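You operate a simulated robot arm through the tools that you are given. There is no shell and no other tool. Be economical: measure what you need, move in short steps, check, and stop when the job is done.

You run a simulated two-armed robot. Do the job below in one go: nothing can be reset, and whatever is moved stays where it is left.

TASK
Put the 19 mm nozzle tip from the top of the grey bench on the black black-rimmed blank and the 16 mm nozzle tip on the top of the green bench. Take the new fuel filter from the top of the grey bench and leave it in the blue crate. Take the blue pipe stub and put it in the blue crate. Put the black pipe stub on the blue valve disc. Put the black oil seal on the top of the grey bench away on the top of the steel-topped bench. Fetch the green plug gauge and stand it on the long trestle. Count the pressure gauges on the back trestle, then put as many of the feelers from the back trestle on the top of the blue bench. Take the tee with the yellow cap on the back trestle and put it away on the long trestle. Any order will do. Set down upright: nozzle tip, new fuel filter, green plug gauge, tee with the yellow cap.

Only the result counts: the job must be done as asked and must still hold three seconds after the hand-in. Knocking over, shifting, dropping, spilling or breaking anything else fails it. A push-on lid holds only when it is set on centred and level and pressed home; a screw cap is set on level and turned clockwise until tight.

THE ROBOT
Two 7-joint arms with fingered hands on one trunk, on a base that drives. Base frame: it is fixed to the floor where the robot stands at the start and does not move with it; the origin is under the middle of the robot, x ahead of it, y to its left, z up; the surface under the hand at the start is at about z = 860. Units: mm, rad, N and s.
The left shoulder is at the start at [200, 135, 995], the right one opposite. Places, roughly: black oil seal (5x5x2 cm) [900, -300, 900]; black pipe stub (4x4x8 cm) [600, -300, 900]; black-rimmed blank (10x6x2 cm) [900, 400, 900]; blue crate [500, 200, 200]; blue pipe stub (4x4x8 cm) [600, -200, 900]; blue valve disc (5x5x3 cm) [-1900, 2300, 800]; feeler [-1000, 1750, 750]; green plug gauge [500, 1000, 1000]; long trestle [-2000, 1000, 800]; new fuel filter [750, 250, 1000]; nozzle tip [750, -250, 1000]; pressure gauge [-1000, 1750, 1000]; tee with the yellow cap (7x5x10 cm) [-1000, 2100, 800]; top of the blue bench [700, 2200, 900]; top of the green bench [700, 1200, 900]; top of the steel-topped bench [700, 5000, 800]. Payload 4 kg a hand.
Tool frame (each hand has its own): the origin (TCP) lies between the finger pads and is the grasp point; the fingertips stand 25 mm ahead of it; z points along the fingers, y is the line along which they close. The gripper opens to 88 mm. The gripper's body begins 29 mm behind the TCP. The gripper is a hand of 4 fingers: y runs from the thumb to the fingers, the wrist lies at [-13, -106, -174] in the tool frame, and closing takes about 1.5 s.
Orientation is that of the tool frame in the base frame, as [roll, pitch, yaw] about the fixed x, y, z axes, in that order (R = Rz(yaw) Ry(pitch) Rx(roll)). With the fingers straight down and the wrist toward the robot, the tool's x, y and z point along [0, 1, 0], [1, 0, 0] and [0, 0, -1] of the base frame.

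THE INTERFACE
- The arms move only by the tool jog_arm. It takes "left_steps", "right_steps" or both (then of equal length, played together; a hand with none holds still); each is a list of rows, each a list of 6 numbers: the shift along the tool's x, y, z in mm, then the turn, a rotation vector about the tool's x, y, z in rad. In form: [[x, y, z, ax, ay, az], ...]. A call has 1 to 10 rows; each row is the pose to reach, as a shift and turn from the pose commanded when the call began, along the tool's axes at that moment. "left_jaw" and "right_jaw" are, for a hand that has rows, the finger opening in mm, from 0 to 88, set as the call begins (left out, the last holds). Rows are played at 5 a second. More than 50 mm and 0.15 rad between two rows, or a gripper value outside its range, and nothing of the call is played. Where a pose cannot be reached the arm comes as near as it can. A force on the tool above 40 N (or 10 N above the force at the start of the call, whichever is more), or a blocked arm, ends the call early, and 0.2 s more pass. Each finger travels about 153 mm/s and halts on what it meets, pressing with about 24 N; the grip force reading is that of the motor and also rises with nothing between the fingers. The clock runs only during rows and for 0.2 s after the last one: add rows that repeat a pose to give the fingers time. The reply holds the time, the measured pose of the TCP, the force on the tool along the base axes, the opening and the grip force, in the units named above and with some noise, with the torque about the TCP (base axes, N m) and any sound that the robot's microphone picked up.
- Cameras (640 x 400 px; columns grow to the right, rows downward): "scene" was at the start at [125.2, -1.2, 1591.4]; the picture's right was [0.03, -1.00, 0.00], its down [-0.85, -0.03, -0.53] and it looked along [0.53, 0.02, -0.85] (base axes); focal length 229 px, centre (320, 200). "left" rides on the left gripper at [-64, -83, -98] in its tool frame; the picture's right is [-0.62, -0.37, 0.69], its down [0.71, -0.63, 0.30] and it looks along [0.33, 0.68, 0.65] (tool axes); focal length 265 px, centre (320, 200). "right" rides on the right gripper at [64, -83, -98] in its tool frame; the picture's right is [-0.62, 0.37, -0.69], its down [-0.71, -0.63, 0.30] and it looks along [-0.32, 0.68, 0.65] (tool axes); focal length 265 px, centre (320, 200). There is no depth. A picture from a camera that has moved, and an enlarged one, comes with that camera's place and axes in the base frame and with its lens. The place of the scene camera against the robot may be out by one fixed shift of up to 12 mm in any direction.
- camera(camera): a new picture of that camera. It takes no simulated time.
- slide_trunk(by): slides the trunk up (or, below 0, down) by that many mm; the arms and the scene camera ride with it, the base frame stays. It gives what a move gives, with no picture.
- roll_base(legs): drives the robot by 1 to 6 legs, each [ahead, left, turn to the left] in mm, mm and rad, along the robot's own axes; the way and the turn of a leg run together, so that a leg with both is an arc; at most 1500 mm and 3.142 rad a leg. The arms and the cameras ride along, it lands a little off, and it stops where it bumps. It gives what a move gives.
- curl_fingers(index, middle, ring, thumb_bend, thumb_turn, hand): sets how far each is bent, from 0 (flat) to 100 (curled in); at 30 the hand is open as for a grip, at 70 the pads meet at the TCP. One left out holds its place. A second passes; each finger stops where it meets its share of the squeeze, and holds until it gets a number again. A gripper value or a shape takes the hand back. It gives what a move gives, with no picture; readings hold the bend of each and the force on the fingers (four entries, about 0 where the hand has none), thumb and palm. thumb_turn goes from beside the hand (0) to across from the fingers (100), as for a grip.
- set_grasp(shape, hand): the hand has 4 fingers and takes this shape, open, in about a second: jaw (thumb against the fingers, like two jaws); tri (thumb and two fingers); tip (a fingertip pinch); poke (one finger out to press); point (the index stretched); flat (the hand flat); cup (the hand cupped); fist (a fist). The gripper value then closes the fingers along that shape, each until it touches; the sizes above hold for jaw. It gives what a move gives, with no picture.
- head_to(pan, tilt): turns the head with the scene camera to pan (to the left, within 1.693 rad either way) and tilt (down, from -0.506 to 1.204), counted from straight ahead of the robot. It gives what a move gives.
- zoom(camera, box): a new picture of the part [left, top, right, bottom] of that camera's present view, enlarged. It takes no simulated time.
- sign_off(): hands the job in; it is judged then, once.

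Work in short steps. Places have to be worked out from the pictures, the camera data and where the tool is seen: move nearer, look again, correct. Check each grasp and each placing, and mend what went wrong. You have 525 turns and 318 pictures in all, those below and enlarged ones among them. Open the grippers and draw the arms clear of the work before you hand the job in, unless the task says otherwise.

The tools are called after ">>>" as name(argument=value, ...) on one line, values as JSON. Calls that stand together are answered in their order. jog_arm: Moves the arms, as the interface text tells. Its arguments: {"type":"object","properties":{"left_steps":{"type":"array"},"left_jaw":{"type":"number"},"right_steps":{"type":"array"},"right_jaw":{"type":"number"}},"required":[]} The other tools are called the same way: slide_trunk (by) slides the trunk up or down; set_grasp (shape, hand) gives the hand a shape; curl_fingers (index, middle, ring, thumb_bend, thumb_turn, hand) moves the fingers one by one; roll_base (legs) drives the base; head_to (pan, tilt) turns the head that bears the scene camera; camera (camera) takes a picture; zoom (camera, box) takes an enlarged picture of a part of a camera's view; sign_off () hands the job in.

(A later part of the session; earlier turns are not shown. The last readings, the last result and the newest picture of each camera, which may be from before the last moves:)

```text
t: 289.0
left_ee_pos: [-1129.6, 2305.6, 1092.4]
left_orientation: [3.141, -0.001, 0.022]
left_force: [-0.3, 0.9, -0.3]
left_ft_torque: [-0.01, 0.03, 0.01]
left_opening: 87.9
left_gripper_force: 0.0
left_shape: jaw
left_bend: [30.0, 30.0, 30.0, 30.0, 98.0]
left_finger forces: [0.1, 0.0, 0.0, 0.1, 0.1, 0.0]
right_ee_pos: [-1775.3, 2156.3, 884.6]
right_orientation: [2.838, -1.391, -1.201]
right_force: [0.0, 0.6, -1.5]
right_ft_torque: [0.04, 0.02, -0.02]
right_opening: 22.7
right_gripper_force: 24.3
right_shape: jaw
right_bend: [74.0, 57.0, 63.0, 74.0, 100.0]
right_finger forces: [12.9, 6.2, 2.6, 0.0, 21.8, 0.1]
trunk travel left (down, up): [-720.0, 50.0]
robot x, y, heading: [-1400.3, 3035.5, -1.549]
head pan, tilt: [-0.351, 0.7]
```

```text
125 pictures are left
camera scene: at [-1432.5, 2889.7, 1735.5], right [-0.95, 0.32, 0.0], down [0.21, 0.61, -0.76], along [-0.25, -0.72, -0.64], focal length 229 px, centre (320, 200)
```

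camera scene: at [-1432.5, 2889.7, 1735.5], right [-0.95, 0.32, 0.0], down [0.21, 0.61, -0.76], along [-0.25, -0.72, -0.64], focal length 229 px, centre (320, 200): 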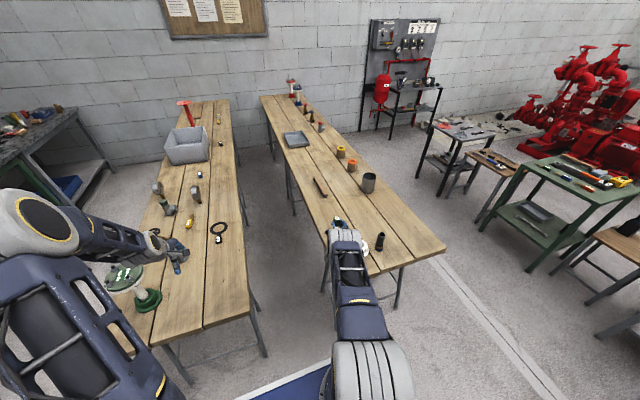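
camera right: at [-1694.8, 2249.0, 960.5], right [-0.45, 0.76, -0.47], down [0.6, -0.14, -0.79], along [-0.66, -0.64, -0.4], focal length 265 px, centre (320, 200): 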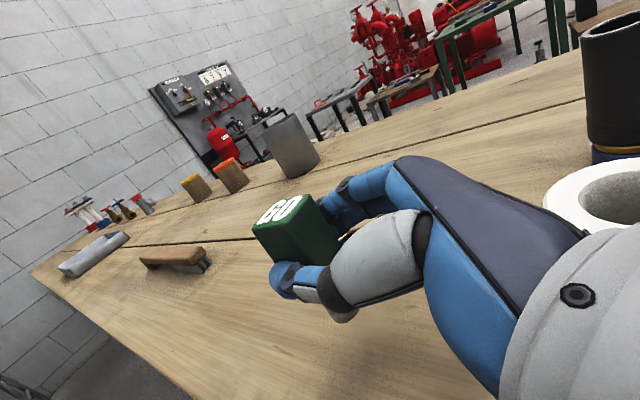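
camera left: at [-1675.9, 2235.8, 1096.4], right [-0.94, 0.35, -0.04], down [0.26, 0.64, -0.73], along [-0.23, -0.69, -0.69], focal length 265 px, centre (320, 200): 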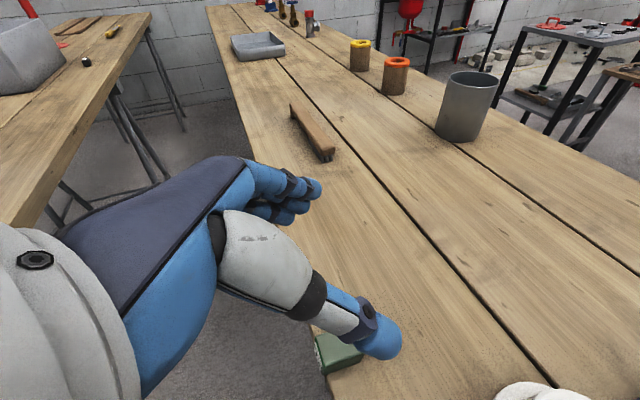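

>>> zoom(camera="scene", box=[310, 200, 400, 260])

>>> zoom(camera="right", box=[220, 150, 460, 340])

```text
6.67 times, centred on (355, 230) of scene
camera zoom: at [-1432.5, 2889.7, 1735.5], right [-0.95, 0.32, 0.0], down [0.21, 0.61, -0.76], along [-0.25, -0.72, -0.64], focal length 1528 px, centre (87, 0)
```

zoom: 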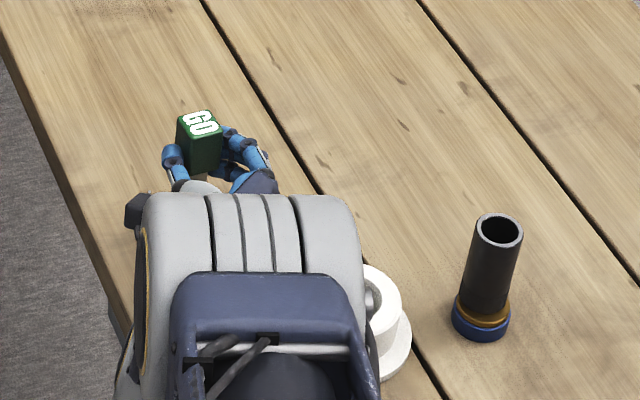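

```text
2.11 times, centred on (340, 245) of right
camera zoom: at [-1694.8, 2249.0, 960.5], right [-0.45, 0.76, -0.47], down [0.6, -0.14, -0.79], along [-0.66, -0.64, -0.4], focal length 559 px, centre (278, 105)
```

zoom: 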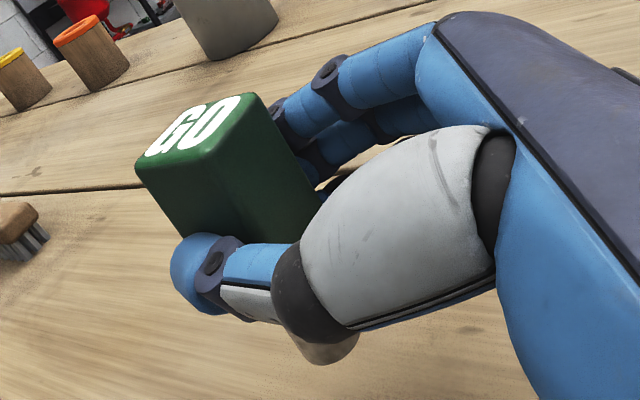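

The scene zoom shows the head leaning about 6° toward +x. I trim by +0.08 about tool z and -0.05 about tool y.

>>> jog_arm(right_steps=[[0, 0, 0, 0, -0.05, 0.08], [0, 0, 0, 0, -0.05, 0.08]])

>>> zoom(camera="scene", box=[325, 205, 365, 235])

>>> zoom(camera="right", box=[220, 150, 460, 340])

```text
t: 289.6
left_ee_pos: [-1129.9, 2304.5, 1092.8]
left_orientation: [-3.141, -0.001, 0.024]
left_force: [0.2, 0.8, 0.7]
left_ft_torque: [-0.04, -0.03, -0.02]
left_opening: 87.9
left_gripper_force: 0.1
left_shape: jaw
left_bend: [30.0, 30.0, 30.0, 30.0, 98.0]
left_finger forces: [0.0, 0.1, 0.0, 0.1, 0.0, 0.0]
right_ee_pos: [-1774.9, 2156.2, 885.1]
right_orientation: [-3.02, -1.345, -1.635]
right_force: [0.1, -0.2, -2.3]
right_ft_torque: [0.02, 0.02, 0.02]
right_opening: 22.4
right_gripper_force: 24.4
right_shape: jaw
right_bend: [74.0, 57.0, 63.0, 74.0, 100.0]
right_finger forces: [13.1, 6.3, 2.6, 0.1, 21.7, 0.0]
trunk travel left (down, up): [-720.0, 50.0]
robot x, y, heading: [-1399.7, 3032.8, -1.545]
head pan, tilt: [-0.351, 0.7]
```

```text
13.33 times, centred on (345, 220) of scene
camera zoom: at [-1432.6, 2889.5, 1735.3], right [-0.95, 0.32, 0.0], down [0.21, 0.61, -0.76], along [-0.25, -0.72, -0.64], focal length 3056 px, centre (-13, -67)
```

zoom: 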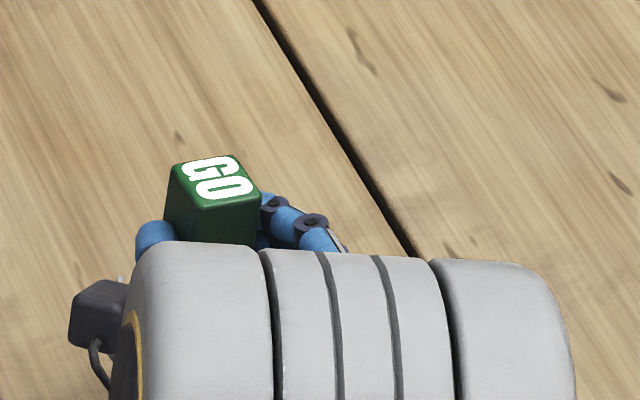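

```text
2.11 times, centred on (340, 245) of right
camera zoom: at [-1699.0, 2243.2, 971.1], right [-0.4, 0.79, -0.46], down [0.66, -0.1, -0.75], along [-0.64, -0.6, -0.48], focal length 559 px, centre (278, 105)
```

zoom: 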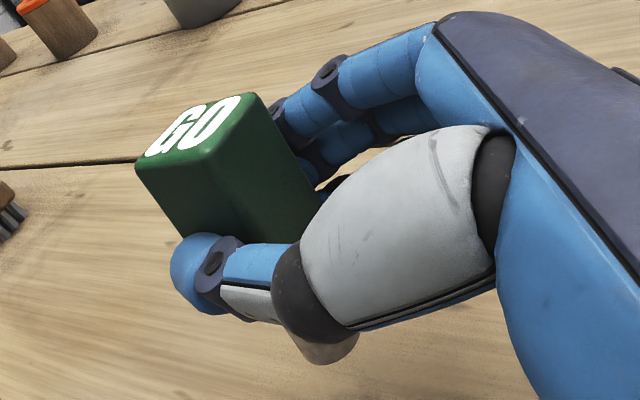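

Within about 3° of vertical now. I lower in small steps to a gentle contact.

>>> jog_arm(right_steps=[[-12, 0.3, 2.7, 0, 0, -0.03], [-24, 0.7, 5.5, 0, 0, -0.03], [-29, 0.8, 6.6, 0, 0, -0.03], [-31, 0.9, 7, 0, 0, -0.03]])

>>> jog_arm(right_steps=[[-1, 0, 0.2, 0, 0, 0], [-2, 0, 0.45, 0, 0, 0], [-3, 0, 0.7, 0, 0, 0]])

```text
t: 290.6
left_ee_pos: [-1128.8, 2304.5, 1093.0]
left_orientation: [3.14, -0.002, 0.023]
left_force: [0.0, 0.4, -0.1]
left_ft_torque: [-0.02, -0.01, 0.01]
left_opening: 87.5
left_gripper_force: 0.0
left_shape: jaw
left_bend: [30.0, 30.0, 30.0, 30.0, 98.0]
left_finger forces: [0.0, 0.0, 0.1, 0.0, 0.0, 0.0]
right_ee_pos: [-1775.9, 2156.7, 855.8]
right_orientation: [3.11, -1.353, -1.479]
right_force: [-1.0, -0.5, 8.4]
right_ft_torque: [-0.16, 0.08, -0.02]
right_opening: 22.6
right_gripper_force: 24.0
right_shape: jaw
right_bend: [74.0, 57.0, 63.0, 75.0, 100.0]
right_finger forces: [13.8, 5.9, 2.6, 0.0, 21.8, 0.0]
trunk travel left (down, up): [-720.0, 50.0]
robot x, y, heading: [-1404.4, 3032.5, -1.546]
head pan, tilt: [-0.351, 0.7]
```

```text
t: 291.4
left_ee_pos: [-1130.3, 2305.3, 1092.2]
left_orientation: [3.14, -0.003, 0.023]
left_force: [-0.2, -0.2, -0.3]
left_ft_torque: [0.0, 0.01, 0.0]
left_opening: 87.6
left_gripper_force: 0.0
left_shape: jaw
left_bend: [30.0, 30.0, 30.0, 30.0, 98.0]
left_finger forces: [0.1, 0.0, 0.0, 0.0, 0.1, 0.1]
right_ee_pos: [-1776.8, 2154.9, 852.6]
right_orientation: [3.122, -1.353, -1.49]
right_force: [-3.9, -1.1, 20.3]
right_ft_torque: [-0.34, 0.18, -0.1]
right_opening: 22.7
right_gripper_force: 23.9
right_shape: jaw
right_bend: [74.0, 57.0, 63.0, 75.0, 98.0]
right_finger forces: [13.9, 6.8, 2.4, 0.0, 21.9, 0.0]
trunk travel left (down, up): [-720.0, 50.0]
robot x, y, heading: [-1402.1, 3033.2, -1.546]
head pan, tilt: [-0.351, 0.7]
```

Contact at z≈855. I back off 3 mm to unload and look at the tilt.

>>> jog_arm(right_steps=[[2, 0, -0.4, 0, 0, 0], [3, 0, -0.7, 0, 0, 0]])

>>> zoom(camera="scene", box=[325, 205, 365, 235])

>>> zoom(camera="right", box=[220, 150, 460, 340])

```text
t: 292.0
left_ee_pos: [-1129.6, 2306.0, 1093.1]
left_orientation: [3.14, -0.003, 0.022]
left_force: [0.3, 0.3, 0.0]
left_ft_torque: [0.01, 0.01, 0.04]
left_opening: 87.6
left_gripper_force: 0.0
left_shape: jaw
left_bend: [30.0, 30.0, 30.0, 30.0, 98.0]
left_finger forces: [0.1, 0.0, 0.1, 0.0, 0.0, 0.1]
right_ee_pos: [-1775.0, 2157.4, 853.6]
right_orientation: [3.127, -1.349, -1.495]
right_force: [-4.8, -2.0, 18.0]
right_ft_torque: [-0.37, 0.24, -0.09]
right_opening: 22.8
right_gripper_force: 23.9
right_shape: jaw
right_bend: [74.0, 56.0, 63.0, 75.0, 98.0]
right_finger forces: [14.0, 7.3, 2.5, 0.1, 21.5, 0.0]
trunk travel left (down, up): [-720.0, 50.0]
robot x, y, heading: [-1401.8, 3032.4, -1.542]
head pan, tilt: [-0.351, 0.7]
```

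```text
13.33 times, centred on (345, 220) of scene
camera zoom: at [-1432.4, 2890.2, 1735.4], right [-0.95, 0.32, 0.0], down [0.21, 0.61, -0.77], along [-0.25, -0.72, -0.64], focal length 3056 px, centre (-13, -67)
```

zoom: 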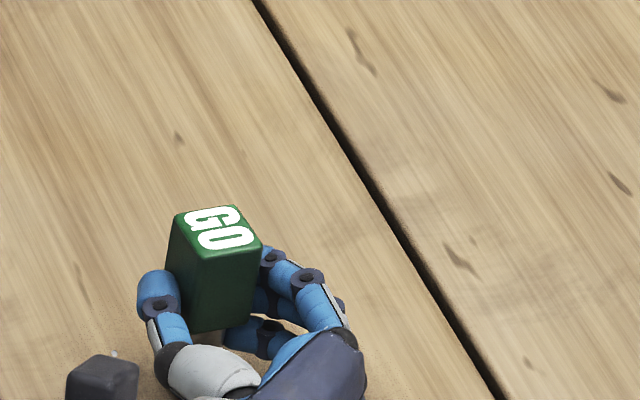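

```text
2.11 times, centred on (340, 245) of right
camera zoom: at [-1697.6, 2244.9, 936.7], right [-0.42, 0.79, -0.45], down [0.64, -0.1, -0.77], along [-0.65, -0.61, -0.46], focal length 559 px, centre (278, 105)
```

zoom: 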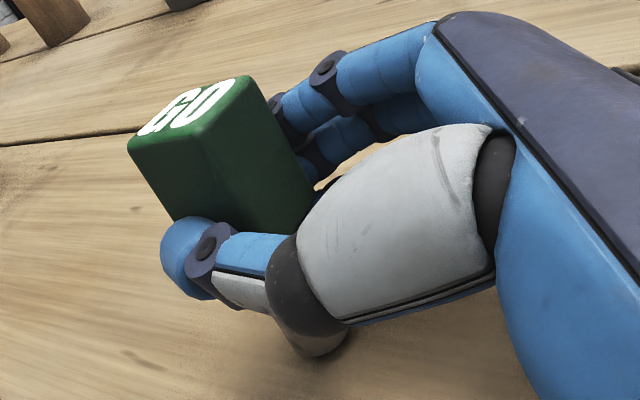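

A clear view: the head still leans about 4° toward -x. I lift 6 mm, trim -0.06 about tool z, and re-lower gently.

>>> jog_arm(right_steps=[[6, 0, -1.3, 0, 0, 0], [6, 0, -1.3, 0, 0, -0.06], [6, 0, -1.3, 0, 0, -0.06]])

>>> zoom(camera="scene", box=[325, 205, 365, 235])

>>> zoom(camera="right", box=[220, 150, 460, 340])

```text
t: 292.8
left_ee_pos: [-1129.5, 2305.4, 1091.4]
left_orientation: [-3.14, -0.001, 0.022]
left_force: [0.0, -0.2, 0.0]
left_ft_torque: [-0.02, 0.0, 0.02]
left_opening: 87.6
left_gripper_force: 0.1
left_shape: jaw
left_bend: [30.0, 30.0, 30.0, 30.0, 98.0]
left_finger forces: [0.0, 0.0, 0.1, 0.0, 0.0, 0.1]
right_ee_pos: [-1773.7, 2157.9, 857.1]
right_orientation: [2.887, -1.336, -1.247]
right_force: [-0.9, 0.5, -1.8]
right_ft_torque: [0.02, 0.01, 0.0]
right_opening: 22.7
right_gripper_force: 23.8
right_shape: jaw
right_bend: [74.0, 56.0, 63.0, 75.0, 99.0]
right_finger forces: [15.0, 6.4, 2.4, 0.1, 23.6, 0.1]
trunk travel left (down, up): [-720.0, 50.0]
robot x, y, heading: [-1402.5, 3031.9, -1.55]
head pan, tilt: [-0.351, 0.7]
```

```text
13.33 times, centred on (345, 220) of scene
camera zoom: at [-1432.5, 2889.5, 1735.2], right [-0.95, 0.32, 0.0], down [0.21, 0.61, -0.76], along [-0.25, -0.72, -0.64], focal length 3056 px, centre (-13, -67)
```

zoom: 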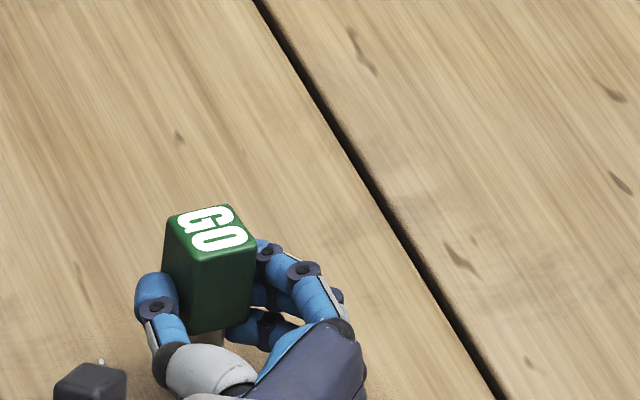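

```text
2.11 times, centred on (340, 245) of right
camera zoom: at [-1692.9, 2246.3, 936.2], right [-0.46, 0.78, -0.43], down [0.59, -0.09, -0.8], along [-0.66, -0.62, -0.42], focal length 559 px, centre (278, 105)
```

zoom: 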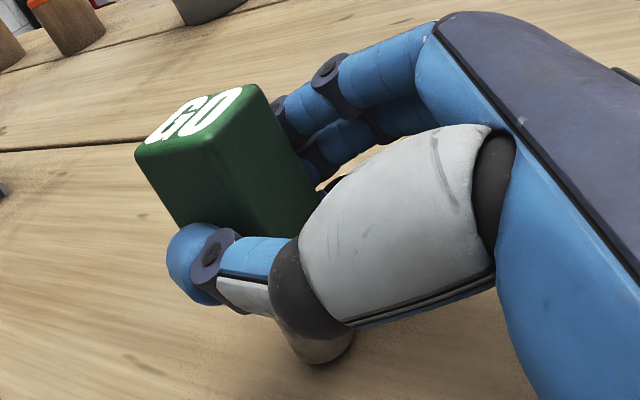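

Laterally vertical now. I lower gently until a light contact.

>>> jog_arm(right_steps=[[-1.5, 0, 0.3, 0, -0.02, 0], [-3, 0, 0.6, 0, -0.02, 0]])

```text
t: 293.4
left_ee_pos: [-1129.4, 2304.9, 1092.4]
left_orientation: [3.141, -0.002, 0.023]
left_force: [0.5, 0.2, -0.2]
left_ft_torque: [0.01, -0.01, 0.01]
left_opening: 87.5
left_gripper_force: 0.1
left_shape: jaw
left_bend: [30.0, 30.0, 30.0, 30.0, 98.0]
left_finger forces: [0.1, 0.1, 0.0, 0.0, 0.1, 0.1]
right_ee_pos: [-1775.0, 2157.1, 855.3]
right_orientation: [2.893, -1.321, -1.254]
right_force: [0.4, -0.5, -0.1]
right_ft_torque: [0.01, 0.01, -0.01]
right_opening: 22.5
right_gripper_force: 23.6
right_shape: jaw
right_bend: [74.0, 56.0, 63.0, 75.0, 99.0]
right_finger forces: [15.1, 6.5, 2.4, 0.1, 23.7, 0.0]
trunk travel left (down, up): [-720.0, 50.0]
robot x, y, heading: [-1403.1, 3033.4, -1.546]
head pan, tilt: [-0.351, 0.7]
```

>>> jog_arm(right_steps=[[-1, 0, 0.2, 0, 0, 0], [-1.5, 0, 0.3, 0, 0, 0]])

>>> jog_arm(right_steps=[[0, 0, 0, 0, 0, 0], [0, 0, 0, 0, 0, 0], [0, 0, 0, 0, 0, 0]], right_jaw=28)

>>> zoom(camera="scene", box=[325, 205, 365, 235])

>>> zoom(camera="right", box=[220, 150, 460, 340])

```text
t: 294.0
left_ee_pos: [-1129.2, 2304.5, 1092.1]
left_orientation: [3.141, -0.001, 0.023]
left_force: [-0.1, 0.3, -0.9]
left_ft_torque: [-0.01, 0.04, 0.02]
left_opening: 87.7
left_gripper_force: 0.1
left_shape: jaw
left_bend: [30.0, 30.0, 30.0, 30.0, 98.0]
left_finger forces: [0.1, 0.0, 0.1, 0.1, 0.1, 0.0]
right_ee_pos: [-1774.8, 2156.1, 855.3]
right_orientation: [2.883, -1.322, -1.243]
right_force: [-0.4, -0.7, 4.9]
right_ft_torque: [-0.09, 0.05, 0.01]
right_opening: 22.7
right_gripper_force: 23.8
right_shape: jaw
right_bend: [74.0, 56.0, 63.0, 75.0, 99.0]
right_finger forces: [15.0, 6.3, 2.4, 0.0, 23.5, 0.0]
trunk travel left (down, up): [-720.0, 50.0]
robot x, y, heading: [-1402.7, 3031.3, -1.547]
head pan, tilt: [-0.351, 0.7]
```

```text
t: 294.8
left_ee_pos: [-1129.8, 2305.4, 1092.7]
left_orientation: [-3.141, -0.001, 0.023]
left_force: [-1.0, -0.1, 0.2]
left_ft_torque: [-0.02, 0.01, 0.04]
left_opening: 87.7
left_gripper_force: 0.1
left_shape: jaw
left_bend: [30.0, 30.0, 30.0, 30.0, 98.0]
left_finger forces: [0.1, 0.1, 0.1, 0.0, 0.0, 0.1]
right_ee_pos: [-1775.3, 2157.7, 853.2]
right_orientation: [2.893, -1.322, -1.254]
right_force: [0.6, -0.2, 0.7]
right_ft_torque: [-0.01, 0.0, 0.01]
right_opening: 28.1
right_gripper_force: 0.0
right_shape: jaw
right_bend: [74.0, 53.0, 50.0, 74.0, 100.0]
right_finger forces: [0.0, 0.1, 0.0, 0.1, 0.3, 0.0]
trunk travel left (down, up): [-720.0, 50.0]
robot x, y, heading: [-1401.8, 3033.4, -1.545]
head pan, tilt: [-0.351, 0.7]
```

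```text
13.33 times, centred on (345, 220) of scene
camera zoom: at [-1432.5, 2889.6, 1735.3], right [-0.95, 0.32, 0.0], down [0.21, 0.61, -0.76], along [-0.25, -0.72, -0.64], focal length 3056 px, centre (-13, -67)
```

zoom: 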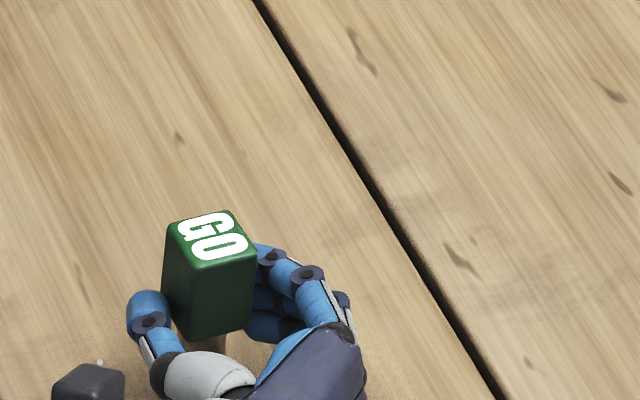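

```text
2.11 times, centred on (340, 245) of right
camera zoom: at [-1693.0, 2244.9, 934.0], right [-0.45, 0.79, -0.41], down [0.59, -0.08, -0.8], along [-0.67, -0.61, -0.43], focal length 559 px, centre (278, 105)
```

zoom: 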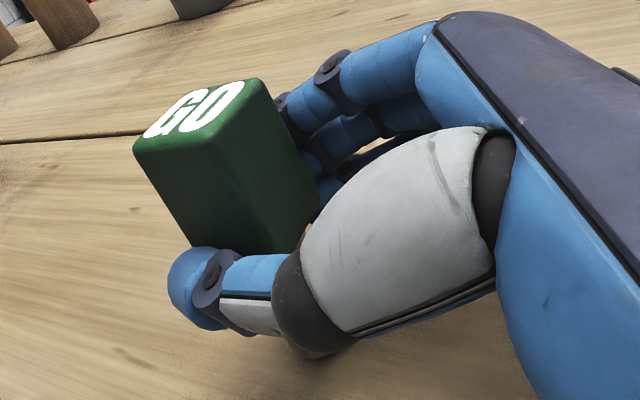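

The fingers are nearly unloaded and the gauge stays. I open a bit further and recheck.

>>> jog_arm(right_steps=[[0, 0, 0, 0, 0, 0], [0, 0, 0, 0, 0, 0], [0, 0, 0, 0, 0, 0]], right_jaw=38)

>>> zoom(camera="scene", box=[325, 205, 365, 235])

```text
t: 295.6
left_ee_pos: [-1129.9, 2306.0, 1091.8]
left_orientation: [-3.14, -0.001, 0.022]
left_force: [0.5, -0.6, 0.5]
left_ft_torque: [0.06, -0.04, -0.01]
left_opening: 87.7
left_gripper_force: 0.1
left_shape: jaw
left_bend: [30.0, 30.0, 30.0, 30.0, 98.0]
left_finger forces: [0.1, 0.0, 0.0, 0.0, 0.0, 0.1]
right_ee_pos: [-1774.8, 2156.7, 853.7]
right_orientation: [2.897, -1.321, -1.258]
right_force: [-0.1, 0.0, -0.4]
right_ft_torque: [-0.02, 0.0, -0.03]
right_opening: 37.6
right_gripper_force: 0.0
right_shape: jaw
right_bend: [74.0, 47.0, 44.0, 72.0, 100.0]
right_finger forces: [0.0, 0.0, 0.1, 0.0, 0.0, 0.1]
trunk travel left (down, up): [-720.0, 50.0]
robot x, y, heading: [-1402.9, 3033.2, -1.547]
head pan, tilt: [-0.351, 0.7]
```

```text
13.33 times, centred on (345, 220) of scene
camera zoom: at [-1432.5, 2889.6, 1735.4], right [-0.95, 0.32, 0.0], down [0.21, 0.61, -0.76], along [-0.25, -0.72, -0.64], focal length 3056 px, centre (-13, -67)
```

zoom: 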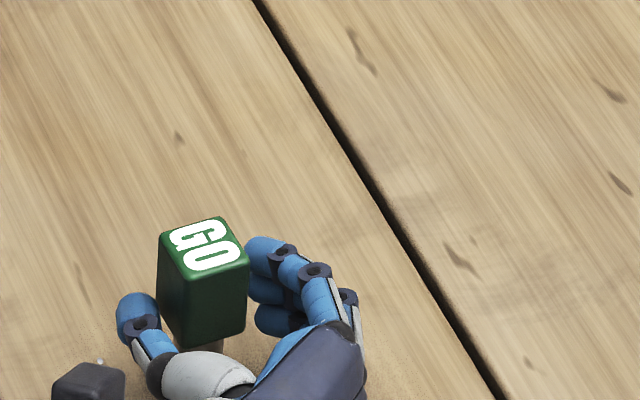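

>>> zoom(camera="right", box=[220, 150, 460, 340])

```text
2.11 times, centred on (340, 245) of right
camera zoom: at [-1693.1, 2244.6, 934.5], right [-0.45, 0.79, -0.41], down [0.59, -0.08, -0.8], along [-0.67, -0.61, -0.43], focal length 559 px, centre (278, 105)
```

zoom: 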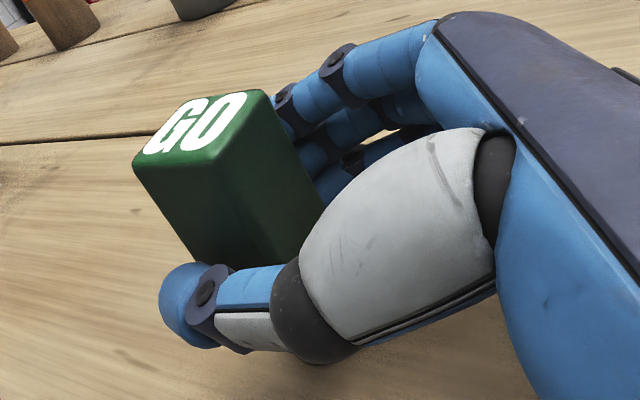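

It has settled vertical with all finger forces at zero. I open fully in stages.

>>> jog_arm(right_steps=[[0, 0, 0, 0, 0, 0], [0, 0, 0, 0, 0, 0], [0, 0, 0, 0, 0, 0]], right_jaw=60)

>>> jog_arm(right_steps=[[0, 0, 0, 0, 0, 0], [0, 0, 0, 0, 0, 0], [0, 0, 0, 0, 0, 0]], right_jaw=88)

>>> zoom(camera="scene", box=[325, 205, 365, 235])

>>> zoom(camera="right", box=[220, 150, 460, 340])

```text
t: 296.4
left_ee_pos: [-1128.7, 2305.2, 1092.8]
left_orientation: [-3.141, -0.002, 0.023]
left_force: [0.1, 0.1, -1.3]
left_ft_torque: [-0.02, 0.0, 0.03]
left_opening: 87.7
left_gripper_force: 0.0
left_shape: jaw
left_bend: [30.0, 30.0, 30.0, 30.0, 98.0]
left_finger forces: [0.0, 0.1, 0.0, 0.0, 0.1, 0.0]
right_ee_pos: [-1775.0, 2157.7, 853.7]
right_orientation: [2.897, -1.32, -1.259]
right_force: [0.1, 0.1, -0.6]
right_ft_torque: [0.0, 0.04, 0.02]
right_opening: 59.5
right_gripper_force: 0.1
right_shape: jaw
right_bend: [28.0, 38.0, 35.0, 60.0, 100.0]
right_finger forces: [0.0, 0.1, 0.0, 0.0, 0.0, 0.0]
trunk travel left (down, up): [-720.0, 50.0]
robot x, y, heading: [-1402.6, 3031.3, -1.548]
head pan, tilt: [-0.351, 0.7]
```

```text
t: 297.2
left_ee_pos: [-1129.3, 2305.7, 1093.2]
left_orientation: [3.142, -0.001, 0.022]
left_force: [0.2, -0.1, 0.0]
left_ft_torque: [0.02, 0.01, 0.02]
left_opening: 87.9
left_gripper_force: 0.0
left_shape: jaw
left_bend: [30.0, 30.0, 30.0, 30.0, 98.0]
left_finger forces: [0.0, 0.0, 0.1, 0.0, 0.1, 0.1]
right_ee_pos: [-1775.2, 2156.9, 853.9]
right_orientation: [2.892, -1.321, -1.253]
right_force: [0.7, 0.8, -0.3]
right_ft_torque: [-0.02, -0.01, -0.01]
right_opening: 87.6
right_gripper_force: 0.0
right_shape: jaw
right_bend: [30.0, 30.0, 30.0, 30.0, 98.0]
right_finger forces: [0.0, 0.0, 0.0, 0.0, 0.1, 0.1]
trunk travel left (down, up): [-720.0, 50.0]
robot x, y, heading: [-1401.9, 3034.2, -1.551]
head pan, tilt: [-0.351, 0.7]
```

```text
13.33 times, centred on (345, 220) of scene
camera zoom: at [-1432.5, 2889.6, 1735.4], right [-0.95, 0.32, 0.0], down [0.21, 0.61, -0.76], along [-0.25, -0.72, -0.64], focal length 3056 px, centre (-13, -67)
```

zoom: 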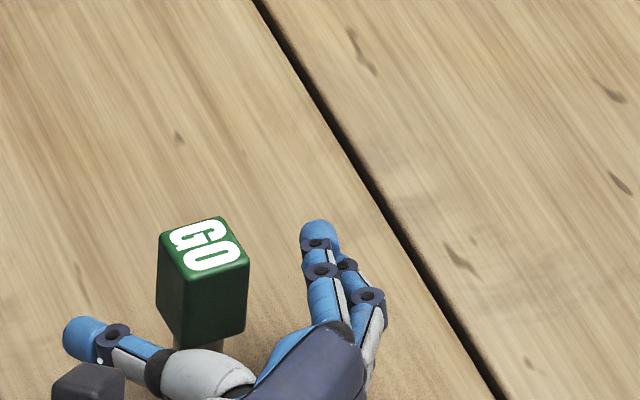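

```text
2.11 times, centred on (340, 245) of right
camera zoom: at [-1693.1, 2244.7, 934.5], right [-0.45, 0.79, -0.41], down [0.59, -0.08, -0.8], along [-0.67, -0.61, -0.43], focal length 559 px, centre (278, 105)
```

zoom: 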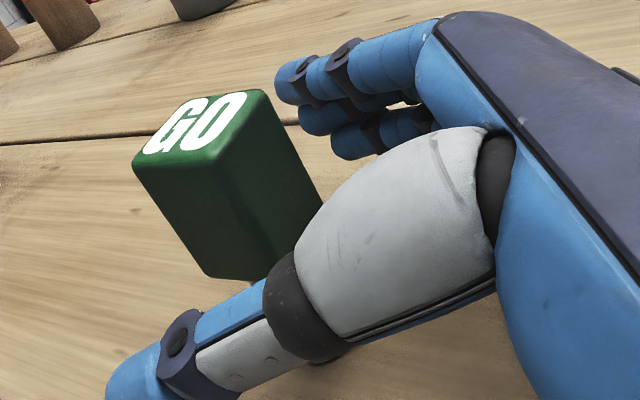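

The gauge stands free. I withdraw the hand straight back along the fingers, slightly rising.

>>> jog_arm(right_steps=[[0, 0, -20, 0, 0, 0], [0, 0, -45, 0, 0, 0], [0, 0, -75, 0, 0, 0], [0, 0, -110, 0, 0, 0], [0, 0, -150, 0, 0, 0], [30, 0, -180, 0, 0, 0], [70, 0, -200, 0, 0, 0]])

>>> zoom(camera="scene", box=[310, 190, 410, 260])

```text
t: 298.8
left_ee_pos: [-1130.2, 2305.5, 1091.8]
left_orientation: [3.141, -0.002, 0.023]
left_force: [0.5, 0.2, -0.5]
left_ft_torque: [0.02, -0.02, 0.0]
left_opening: 87.6
left_gripper_force: 0.0
left_shape: jaw
left_bend: [30.0, 30.0, 30.0, 30.0, 98.0]
left_finger forces: [0.1, 0.0, 0.0, 0.0, 0.0, 0.1]
right_ee_pos: [-1781.7, 2334.0, 970.7]
right_orientation: [2.887, -1.321, -1.25]
right_force: [-0.4, 0.7, 1.3]
right_ft_torque: [-0.01, 0.0, -0.01]
right_opening: 88.0
right_gripper_force: 0.0
right_shape: jaw
right_bend: [30.0, 30.0, 30.0, 30.0, 98.0]
right_finger forces: [0.0, 0.0, 0.0, 0.0, 0.1, 0.0]
trunk travel left (down, up): [-720.0, 50.0]
robot x, y, heading: [-1403.4, 3033.9, -1.548]
head pan, tilt: [-0.351, 0.7]
```

```text
5.71 times, centred on (360, 225) of scene
camera zoom: at [-1432.6, 2889.3, 1735.3], right [-0.95, 0.32, 0.0], down [0.21, 0.61, -0.76], along [-0.25, -0.72, -0.64], focal length 1310 px, centre (91, 57)
```

zoom: 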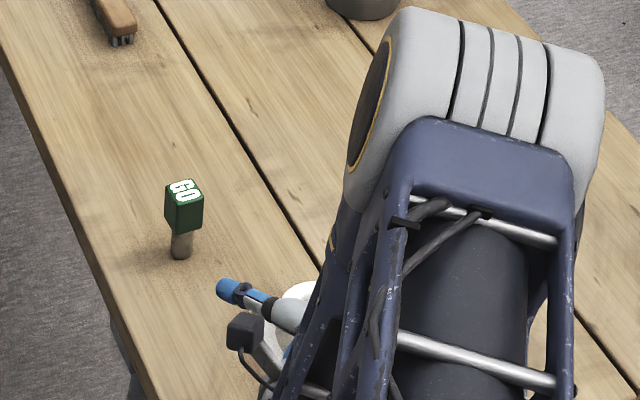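

The gauge is standing on the long trestle. I raise the right hand and return it to the nominal pose.

>>> jog_arm(right_steps=[[40, 2, -10, 0, 0, 0], [80, 5, -20, 0, 0, 0], [120, 7, -30, 0, 0, 0], [155, 9, -38, 0, 0, 0], [155, 9, -38, 0, -0.14, 0], [155, 9, -38, 0, -0.28, 0], [155, 9, -38, 0, -0.42, 0], [155, 9, -38, 0, -0.56, 0], [155, 9, -38, 0, -0.7, 0], [155, 9, -38, 0, -0.84, 0]])

>>> jog_arm(right_steps=[[0, 0, 0, 0, -0.14, 0], [0, 0, 0, 0, -0.28, 0], [0, 0, 0, 0, -0.42, 0], [0, 0, 0, 0, -0.48, -0.1], [0, 0, 0, 0, -0.48, -0.1]])

```text
t: 301.0
left_ee_pos: [-1130.0, 2305.0, 1092.0]
left_orientation: [-3.141, -0.002, 0.022]
left_force: [-0.3, 0.3, -0.6]
left_ft_torque: [0.0, 0.01, -0.01]
left_opening: 87.8
left_gripper_force: 0.0
left_shape: jaw
left_bend: [30.0, 30.0, 30.0, 30.0, 98.0]
left_finger forces: [0.0, 0.0, 0.1, 0.0, 0.0, 0.1]
right_ee_pos: [-1781.2, 2335.0, 1128.7]
right_orientation: [3.074, -0.49, -1.463]
right_force: [-0.2, 0.6, 0.1]
right_ft_torque: [-0.01, -0.02, -0.01]
right_opening: 87.9
right_gripper_force: 0.1
right_shape: jaw
right_bend: [30.0, 30.0, 30.0, 30.0, 98.0]
right_finger forces: [0.0, 0.0, 0.0, 0.1, 0.1, 0.1]
trunk travel left (down, up): [-720.0, 50.0]
robot x, y, heading: [-1402.1, 3033.5, -1.548]
head pan, tilt: [-0.351, 0.7]
```

```text
t: 302.2
left_ee_pos: [-1129.5, 2304.4, 1091.8]
left_orientation: [-3.14, -0.001, 0.023]
left_force: [-0.2, 0.2, -0.2]
left_ft_torque: [0.02, 0.0, 0.02]
left_opening: 87.8
left_gripper_force: 0.0
left_shape: jaw
left_bend: [30.0, 30.0, 30.0, 30.0, 98.0]
left_finger forces: [0.0, 0.0, 0.0, 0.0, 0.1, 0.0]
right_ee_pos: [-1781.5, 2333.7, 1129.8]
right_orientation: [3.058, -0.001, -1.399]
right_force: [1.0, 0.0, -0.2]
right_ft_torque: [-0.01, 0.02, 0.01]
right_opening: 88.0
right_gripper_force: 0.1
right_shape: jaw
right_bend: [30.0, 30.0, 30.0, 30.0, 98.0]
right_finger forces: [0.0, 0.0, 0.0, 0.0, 0.0, 0.1]
trunk travel left (down, up): [-720.0, 50.0]
robot x, y, heading: [-1405.3, 3033.4, -1.555]
head pan, tilt: [-0.351, 0.7]
```

>>> jog_arm(right_steps=[[0, 0, -10, 0.083, 0, -0.1], [0, 0, -20, 0.083, 0, -0.24], [0, 0, -30, 0.083, 0, -0.38], [0, 0, -40, 0.083, 0, -0.52], [0, 0, -50, 0.083, 0, -0.66], [0, 0, -60, 0.083, 0, -0.8], [0, 0, -60, 0.083, 0, -0.94], [0, 0, -60, 0.083, 0, -1.08], [0, 0, -60, 0.083, 0, -1.22], [0, 0, -60, 0.083, 0, -1.36]])

>>> head_to(pan=0.1, tilt=0.75)

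>>> camera(camera="scene")

>>> camera(camera="left")

```text
t: 304.4
left_ee_pos: [-1130.2, 2304.8, 1093.5]
left_orientation: [3.141, -0.001, 0.024]
left_force: [0.6, -0.2, 0.2]
left_ft_torque: [-0.03, 0.01, 0.01]
left_opening: 88.0
left_gripper_force: 0.0
left_shape: jaw
left_bend: [30.0, 30.0, 30.0, 30.0, 98.0]
left_finger forces: [0.0, 0.0, 0.0, 0.0, 0.0, 0.0]
right_ee_pos: [-1774.8, 2334.9, 1189.8]
right_orientation: [-3.102, 0.034, -0.039]
right_force: [-0.9, -0.5, 0.5]
right_ft_torque: [0.04, 0.0, -0.01]
right_opening: 88.1
right_gripper_force: 0.0
right_shape: jaw
right_bend: [30.0, 30.0, 30.0, 30.0, 98.0]
right_finger forces: [0.0, 0.0, 0.1, 0.0, 0.1, 0.0]
trunk travel left (down, up): [-720.0, 50.0]
robot x, y, heading: [-1397.8, 3032.8, -1.549]
head pan, tilt: [-0.351, 0.7]
```

```text
t: 305.3
left_ee_pos: [-1130.7, 2305.4, 1093.7]
left_orientation: [3.142, -0.003, 0.022]
left_force: [-0.2, -0.2, 0.5]
left_ft_torque: [0.0, -0.04, 0.01]
left_opening: 87.8
left_gripper_force: 0.1
left_shape: jaw
left_bend: [30.0, 30.0, 30.0, 30.0, 98.0]
left_finger forces: [0.1, 0.0, 0.0, 0.0, 0.1, 0.0]
right_ee_pos: [-1774.1, 2334.8, 1190.1]
right_orientation: [-3.104, 0.034, -0.041]
right_force: [-0.3, 0.2, -0.1]
right_ft_torque: [0.01, -0.04, -0.03]
right_opening: 87.9
right_gripper_force: 0.1
right_shape: jaw
right_bend: [30.0, 30.0, 30.0, 30.0, 98.0]
right_finger forces: [0.0, 0.0, 0.1, 0.0, 0.0, 0.0]
trunk travel left (down, up): [-720.0, 50.0]
robot x, y, heading: [-1401.2, 3032.4, -1.545]
head pan, tilt: [0.099, 0.75]
```

```text
109 pictures are left
camera scene: at [-1395.2, 2887.8, 1731.1], right [-0.99, -0.12, 0.0], down [-0.08, 0.68, -0.73], along [0.09, -0.73, -0.68], focal length 229 px, centre (320, 200)
```

scene: 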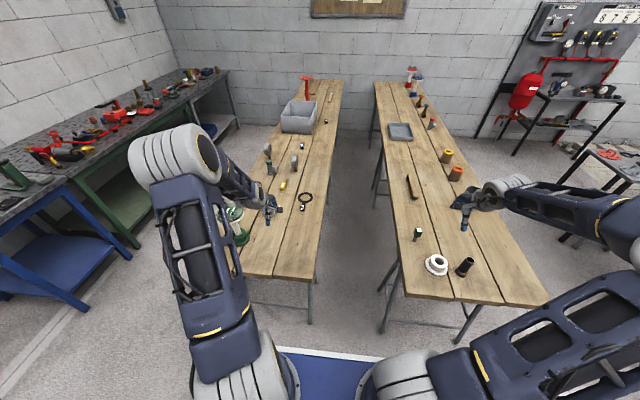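

```text
108 pictures are left
camera left: at [-1196.8, 2387.4, 1191.5], right [-0.63, 0.35, -0.69], down [0.7, 0.65, -0.3], along [0.34, -0.68, -0.65], focal length 265 px, centre (320, 200)
```

left: 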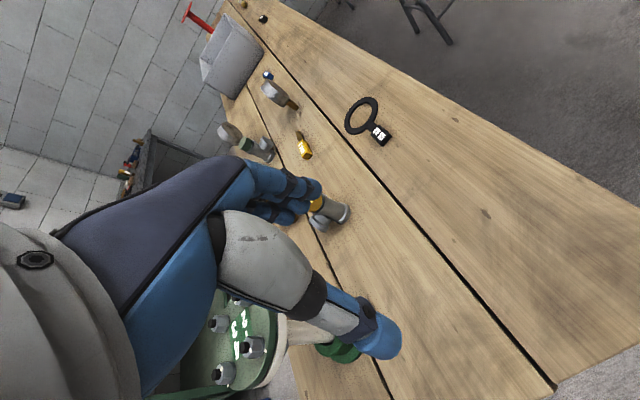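

The gauge stands. Next is the tee with the yellow cap at about [-1022, 2056] on the back trestle, so I drive a bit ahead and left for the left hand.

>>> roll_base(legs=[[150, 100, 0]])

>>> jog_arm(left_steps=[[2, 35, 20, 0, 0, 0], [4, 65, 40, 0, 0, 0], [6, 92, 70, 0, 0, 0]])

>>> camera(camera="left")

>>> zoom(camera="scene", box=[220, 150, 340, 260])

```text
t: 306.8
left_ee_pos: [-1025.6, 2157.0, 1094.0]
left_orientation: [-3.142, -0.002, 0.025]
left_force: [-0.4, 0.4, -0.7]
left_ft_torque: [0.02, -0.02, -0.01]
left_opening: 87.5
left_gripper_force: 0.1
left_shape: jaw
left_bend: [30.0, 30.0, 30.0, 30.0, 98.0]
left_finger forces: [0.0, 0.0, 0.0, 0.0, 0.0, 0.0]
right_ee_pos: [-1671.9, 2186.4, 1189.8]
right_orientation: [-3.101, 0.035, -0.041]
right_force: [0.3, 0.4, 0.3]
right_ft_torque: [0.0, 0.0, -0.05]
right_opening: 87.8
right_gripper_force: 0.0
right_shape: jaw
right_bend: [30.0, 30.0, 30.0, 30.0, 98.0]
right_finger forces: [0.0, 0.0, 0.0, 0.0, 0.0, 0.1]
trunk travel left (down, up): [-720.0, 50.0]
robot x, y, heading: [-1298.0, 2885.3, -1.549]
head pan, tilt: [0.099, 0.75]
```

```text
t: 307.6
left_ee_pos: [-1016.7, 2067.1, 1021.6]
left_orientation: [3.14, -0.002, 0.024]
left_force: [0.9, 0.4, 0.1]
left_ft_torque: [0.02, -0.03, 0.0]
left_opening: 87.7
left_gripper_force: 0.1
left_shape: jaw
left_bend: [30.0, 30.0, 30.0, 30.0, 98.0]
left_finger forces: [0.0, 0.0, 0.0, 0.0, 0.1, 0.1]
right_ee_pos: [-1672.4, 2185.5, 1190.3]
right_orientation: [-3.101, 0.035, -0.04]
right_force: [0.0, -0.2, 0.1]
right_ft_torque: [0.0, -0.01, 0.01]
right_opening: 87.8
right_gripper_force: 0.0
right_shape: jaw
right_bend: [30.0, 30.0, 30.0, 30.0, 98.0]
right_finger forces: [0.0, 0.1, 0.0, 0.0, 0.1, 0.0]
trunk travel left (down, up): [-720.0, 50.0]
robot x, y, heading: [-1298.7, 2882.6, -1.546]
head pan, tilt: [0.099, 0.75]
```

```text
107 pictures are left
camera left: at [-1084.1, 2149.2, 1121.3], right [-0.63, 0.35, -0.69], down [0.7, 0.65, -0.3], along [0.34, -0.68, -0.65], focal length 265 px, centre (320, 200)
```

left: 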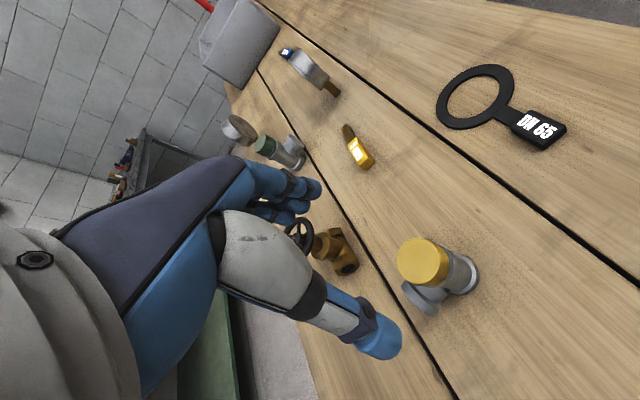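

```text
3.64 times, centred on (280, 205) of scene
camera zoom: at [-1291.5, 2739.8, 1731.2], right [-0.99, -0.12, 0.0], down [-0.08, 0.68, -0.73], along [0.09, -0.73, -0.68], focal length 834 px, centre (466, 182)
```

zoom: 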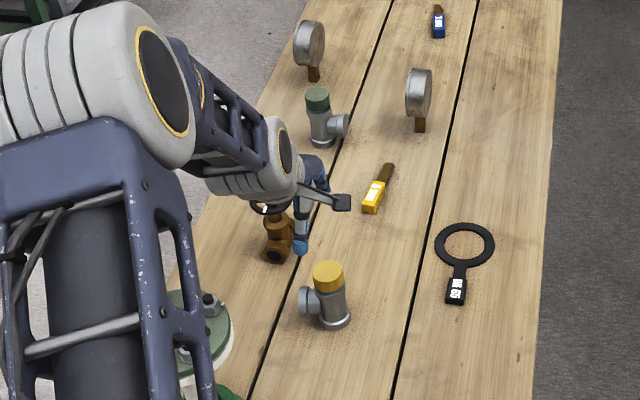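

The tee is at about [-1024, 2058] with its cap top near z 898. I centre and descend to z≈876, gripping the body just below the cap.

>>> jog_arm(left_steps=[[-7, 9, 0, 0, 0, 0], [-7, 9, 45, 0, 0, 0], [-7, 9, 90, 0, 0, 0], [-7, 9, 125, 0, 0, 0], [-7, 9, 146, 0, 0, 0]])

>>> camera(camera="left")

```text
t: 308.8
left_ee_pos: [-1024.6, 2055.8, 875.3]
left_orientation: [3.138, -0.003, 0.023]
left_force: [0.8, 0.3, -0.2]
left_ft_torque: [-0.02, 0.01, 0.01]
left_opening: 87.9
left_gripper_force: 0.0
left_shape: jaw
left_bend: [30.0, 30.0, 30.0, 30.0, 98.0]
left_finger forces: [0.0, 0.0, 0.1, 0.0, 0.1, 0.1]
right_ee_pos: [-1670.5, 2186.8, 1189.2]
right_orientation: [-3.101, 0.035, -0.041]
right_force: [1.5, -0.1, 0.7]
right_ft_torque: [-0.02, 0.01, -0.04]
right_opening: 87.9
right_gripper_force: 0.1
right_shape: jaw
right_bend: [30.0, 30.0, 30.0, 30.0, 98.0]
right_finger forces: [0.1, 0.0, 0.0, 0.1, 0.0, 0.1]
trunk travel left (down, up): [-720.0, 50.0]
robot x, y, heading: [-1295.8, 2887.4, -1.555]
head pan, tilt: [0.099, 0.75]
```

```text
105 pictures are left
camera left: at [-1092.8, 2137.6, 975.2], right [-0.63, 0.35, -0.69], down [0.7, 0.65, -0.3], along [0.34, -0.68, -0.65], focal length 265 px, centre (320, 200)
```

left: 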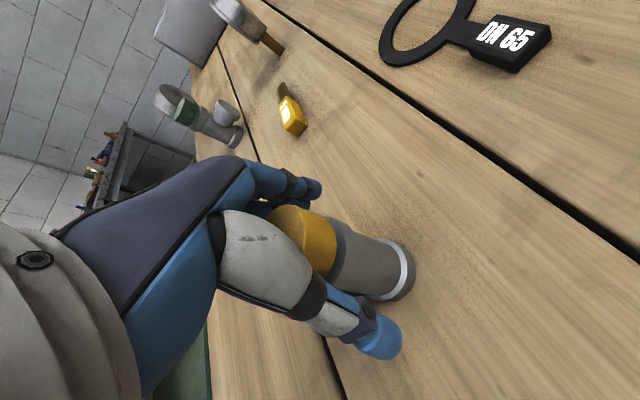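

>>> jog_arm(left_steps=[[0, 0, 0, 0, 0, 0], [0, 0, 0, 0, 0, 0], [0, 0, 0, 0, 0, 0], [0, 0, 0, 0, 0, 0], [0, 0, 0, 0, 0, 0], [0, 0, 0, 0, 0, 0], [0, 0, 0, 0, 0, 0], [0, 0, 0, 0, 0, 0]], left_jaw=0)

>>> jog_arm(left_steps=[[0, 0, -10, 0, 0, 0], [0, 0, -30, 0, 0, 0], [0, 0, -70, 0, 0, 0], [0, 0, -115, 0, 0, 0], [0, 0, -160, 0, 0, 0], [0, 0, -205, 0, 0, 0], [0, 0, -250, 0, 0, 0]])

>>> camera(camera="left")

```text
t: 310.6
left_ee_pos: [-1025.9, 2056.2, 876.5]
left_orientation: [3.141, -0.001, 0.024]
left_force: [-0.3, 0.4, -0.8]
left_ft_torque: [0.04, 0.02, 0.0]
left_opening: 32.5
left_gripper_force: 23.3
left_shape: jaw
left_bend: [74.0, 52.0, 58.0, 72.0, 100.0]
left_finger forces: [11.7, 7.8, 0.5, 0.1, 21.0, 0.0]
right_ee_pos: [-1671.4, 2185.6, 1189.7]
right_orientation: [-3.102, 0.034, -0.041]
right_force: [-0.3, 0.2, -0.7]
right_ft_torque: [-0.01, 0.05, 0.01]
right_opening: 87.6
right_gripper_force: 0.0
right_shape: jaw
right_bend: [30.0, 30.0, 30.0, 30.0, 98.0]
right_finger forces: [0.0, 0.0, 0.0, 0.1, 0.0, 0.0]
trunk travel left (down, up): [-720.0, 50.0]
robot x, y, heading: [-1301.5, 2884.9, -1.547]
head pan, tilt: [0.099, 0.75]
```

```text
t: 312.2
left_ee_pos: [-1021.2, 2054.7, 1126.5]
left_orientation: [-3.141, -0.001, 0.025]
left_force: [-0.1, 0.2, -4.0]
left_ft_torque: [-0.06, 0.03, -0.01]
left_opening: 32.7
left_gripper_force: 24.3
left_shape: jaw
left_bend: [74.0, 52.0, 60.0, 72.0, 100.0]
left_finger forces: [11.7, 7.6, 2.0, 0.1, 21.2, 0.0]
right_ee_pos: [-1670.8, 2186.3, 1189.7]
right_orientation: [-3.098, 0.033, -0.04]
right_force: [0.0, 0.4, -0.3]
right_ft_torque: [-0.02, 0.0, 0.02]
right_opening: 88.2
right_gripper_force: 0.0
right_shape: jaw
right_bend: [30.0, 30.0, 30.0, 30.0, 98.0]
right_finger forces: [0.1, 0.1, 0.0, 0.1, 0.1, 0.1]
trunk travel left (down, up): [-720.0, 50.0]
robot x, y, heading: [-1294.3, 2884.6, -1.546]
head pan, tilt: [0.099, 0.75]
```

```text
104 pictures are left
camera left: at [-1088.1, 2136.8, 1225.3], right [-0.63, 0.35, -0.69], down [0.7, 0.65, -0.3], along [0.34, -0.68, -0.65], focal length 265 px, centre (320, 200)
```

left: 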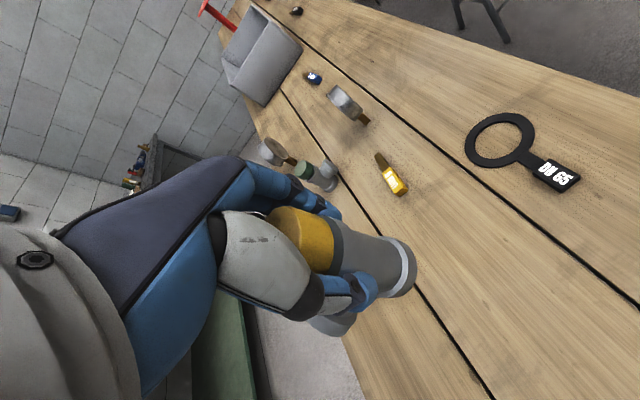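

The tee is held upright. I back off, then strafe right to the long trestle's end.

>>> roll_base(legs=[[-100, 0, 0], [0, -840, 0]])

>>> camera(camera="scene")

```text
t: 317.4
left_ee_pos: [-1871.1, 2133.0, 1126.3]
left_orientation: [3.141, -0.001, 0.027]
left_force: [0.4, -0.4, -3.8]
left_ft_torque: [0.01, 0.06, -0.01]
left_opening: 32.5
left_gripper_force: 24.0
left_shape: jaw
left_bend: [74.0, 52.0, 60.0, 72.0, 100.0]
left_finger forces: [11.9, 7.6, 2.0, 0.1, 21.2, 0.0]
right_ee_pos: [-2523.1, 2264.5, 1190.0]
right_orientation: [-3.102, 0.035, -0.038]
right_force: [0.4, -0.5, 0.7]
right_ft_torque: [-0.02, 0.0, 0.0]
right_opening: 87.7
right_gripper_force: 0.0
right_shape: jaw
right_bend: [30.0, 30.0, 30.0, 30.0, 98.0]
right_finger forces: [0.0, 0.1, 0.0, 0.1, 0.1, 0.1]
trunk travel left (down, up): [-720.0, 50.0]
robot x, y, heading: [-2155.4, 2964.3, -1.549]
head pan, tilt: [0.099, 0.75]
```

```text
103 pictures are left
camera scene: at [-2144.7, 2817.4, 1731.1], right [-0.99, -0.13, 0.0], down [-0.09, 0.68, -0.73], along [0.09, -0.73, -0.68], focal length 229 px, centre (320, 200)
```

scene: 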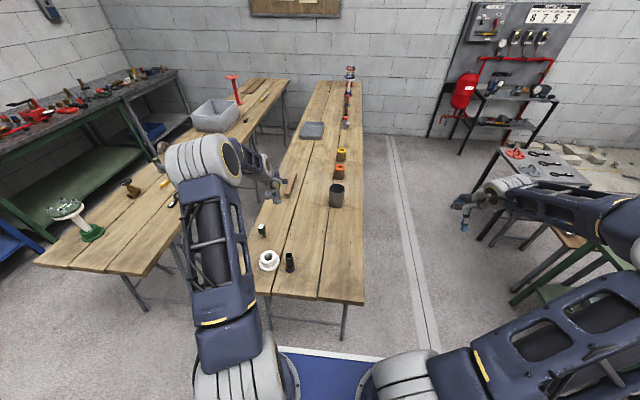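

The gauge and stub are still fine. I move the tee over [-1985, 2130] and lower it to just above the board.

>>> jog_arm(left_steps=[[-38, 0, 20, 0, 0, 0], [-76, 0, 40, 0, 0, 0], [-114, 0, 65, 0, 0, 0], [-114, 0, 110, 0, 0, 0], [-114, 0, 155, 0, 0, 0], [-114, 0, 200, 0, 0, 0], [-114, 0, 238, 0, 0, 0]])

>>> camera(camera="left")

```text
t: 319.0
left_ee_pos: [-1984.5, 2131.9, 886.9]
left_orientation: [3.141, -0.002, 0.028]
left_force: [-0.3, -0.2, -3.9]
left_ft_torque: [-0.03, 0.0, 0.03]
left_opening: 32.4
left_gripper_force: 23.8
left_shape: jaw
left_bend: [74.0, 52.0, 60.0, 72.0, 100.0]
left_finger forces: [11.9, 7.6, 2.0, 0.0, 21.0, 0.1]
right_ee_pos: [-2523.4, 2263.1, 1188.7]
right_orientation: [-3.102, 0.036, -0.037]
right_force: [-0.2, -0.2, 0.5]
right_ft_torque: [0.03, 0.03, 0.02]
right_opening: 87.7
right_gripper_force: 0.0
right_shape: jaw
right_bend: [30.0, 30.0, 30.0, 30.0, 98.0]
right_finger forces: [0.0, 0.1, 0.1, 0.0, 0.0, 0.0]
trunk travel left (down, up): [-720.0, 50.0]
robot x, y, heading: [-2155.5, 2963.1, -1.546]
head pan, tilt: [0.099, 0.75]
```

```text
102 pictures are left
camera left: at [-2051.9, 2214.1, 986.3], right [-0.63, 0.35, -0.69], down [0.7, 0.65, -0.3], along [0.34, -0.68, -0.65], focal length 265 px, centre (320, 200)
```

left: 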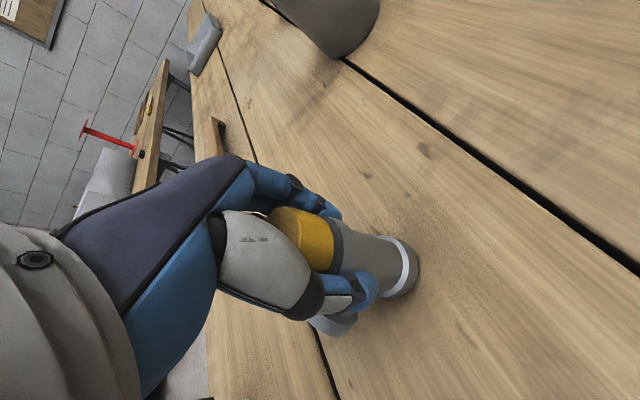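

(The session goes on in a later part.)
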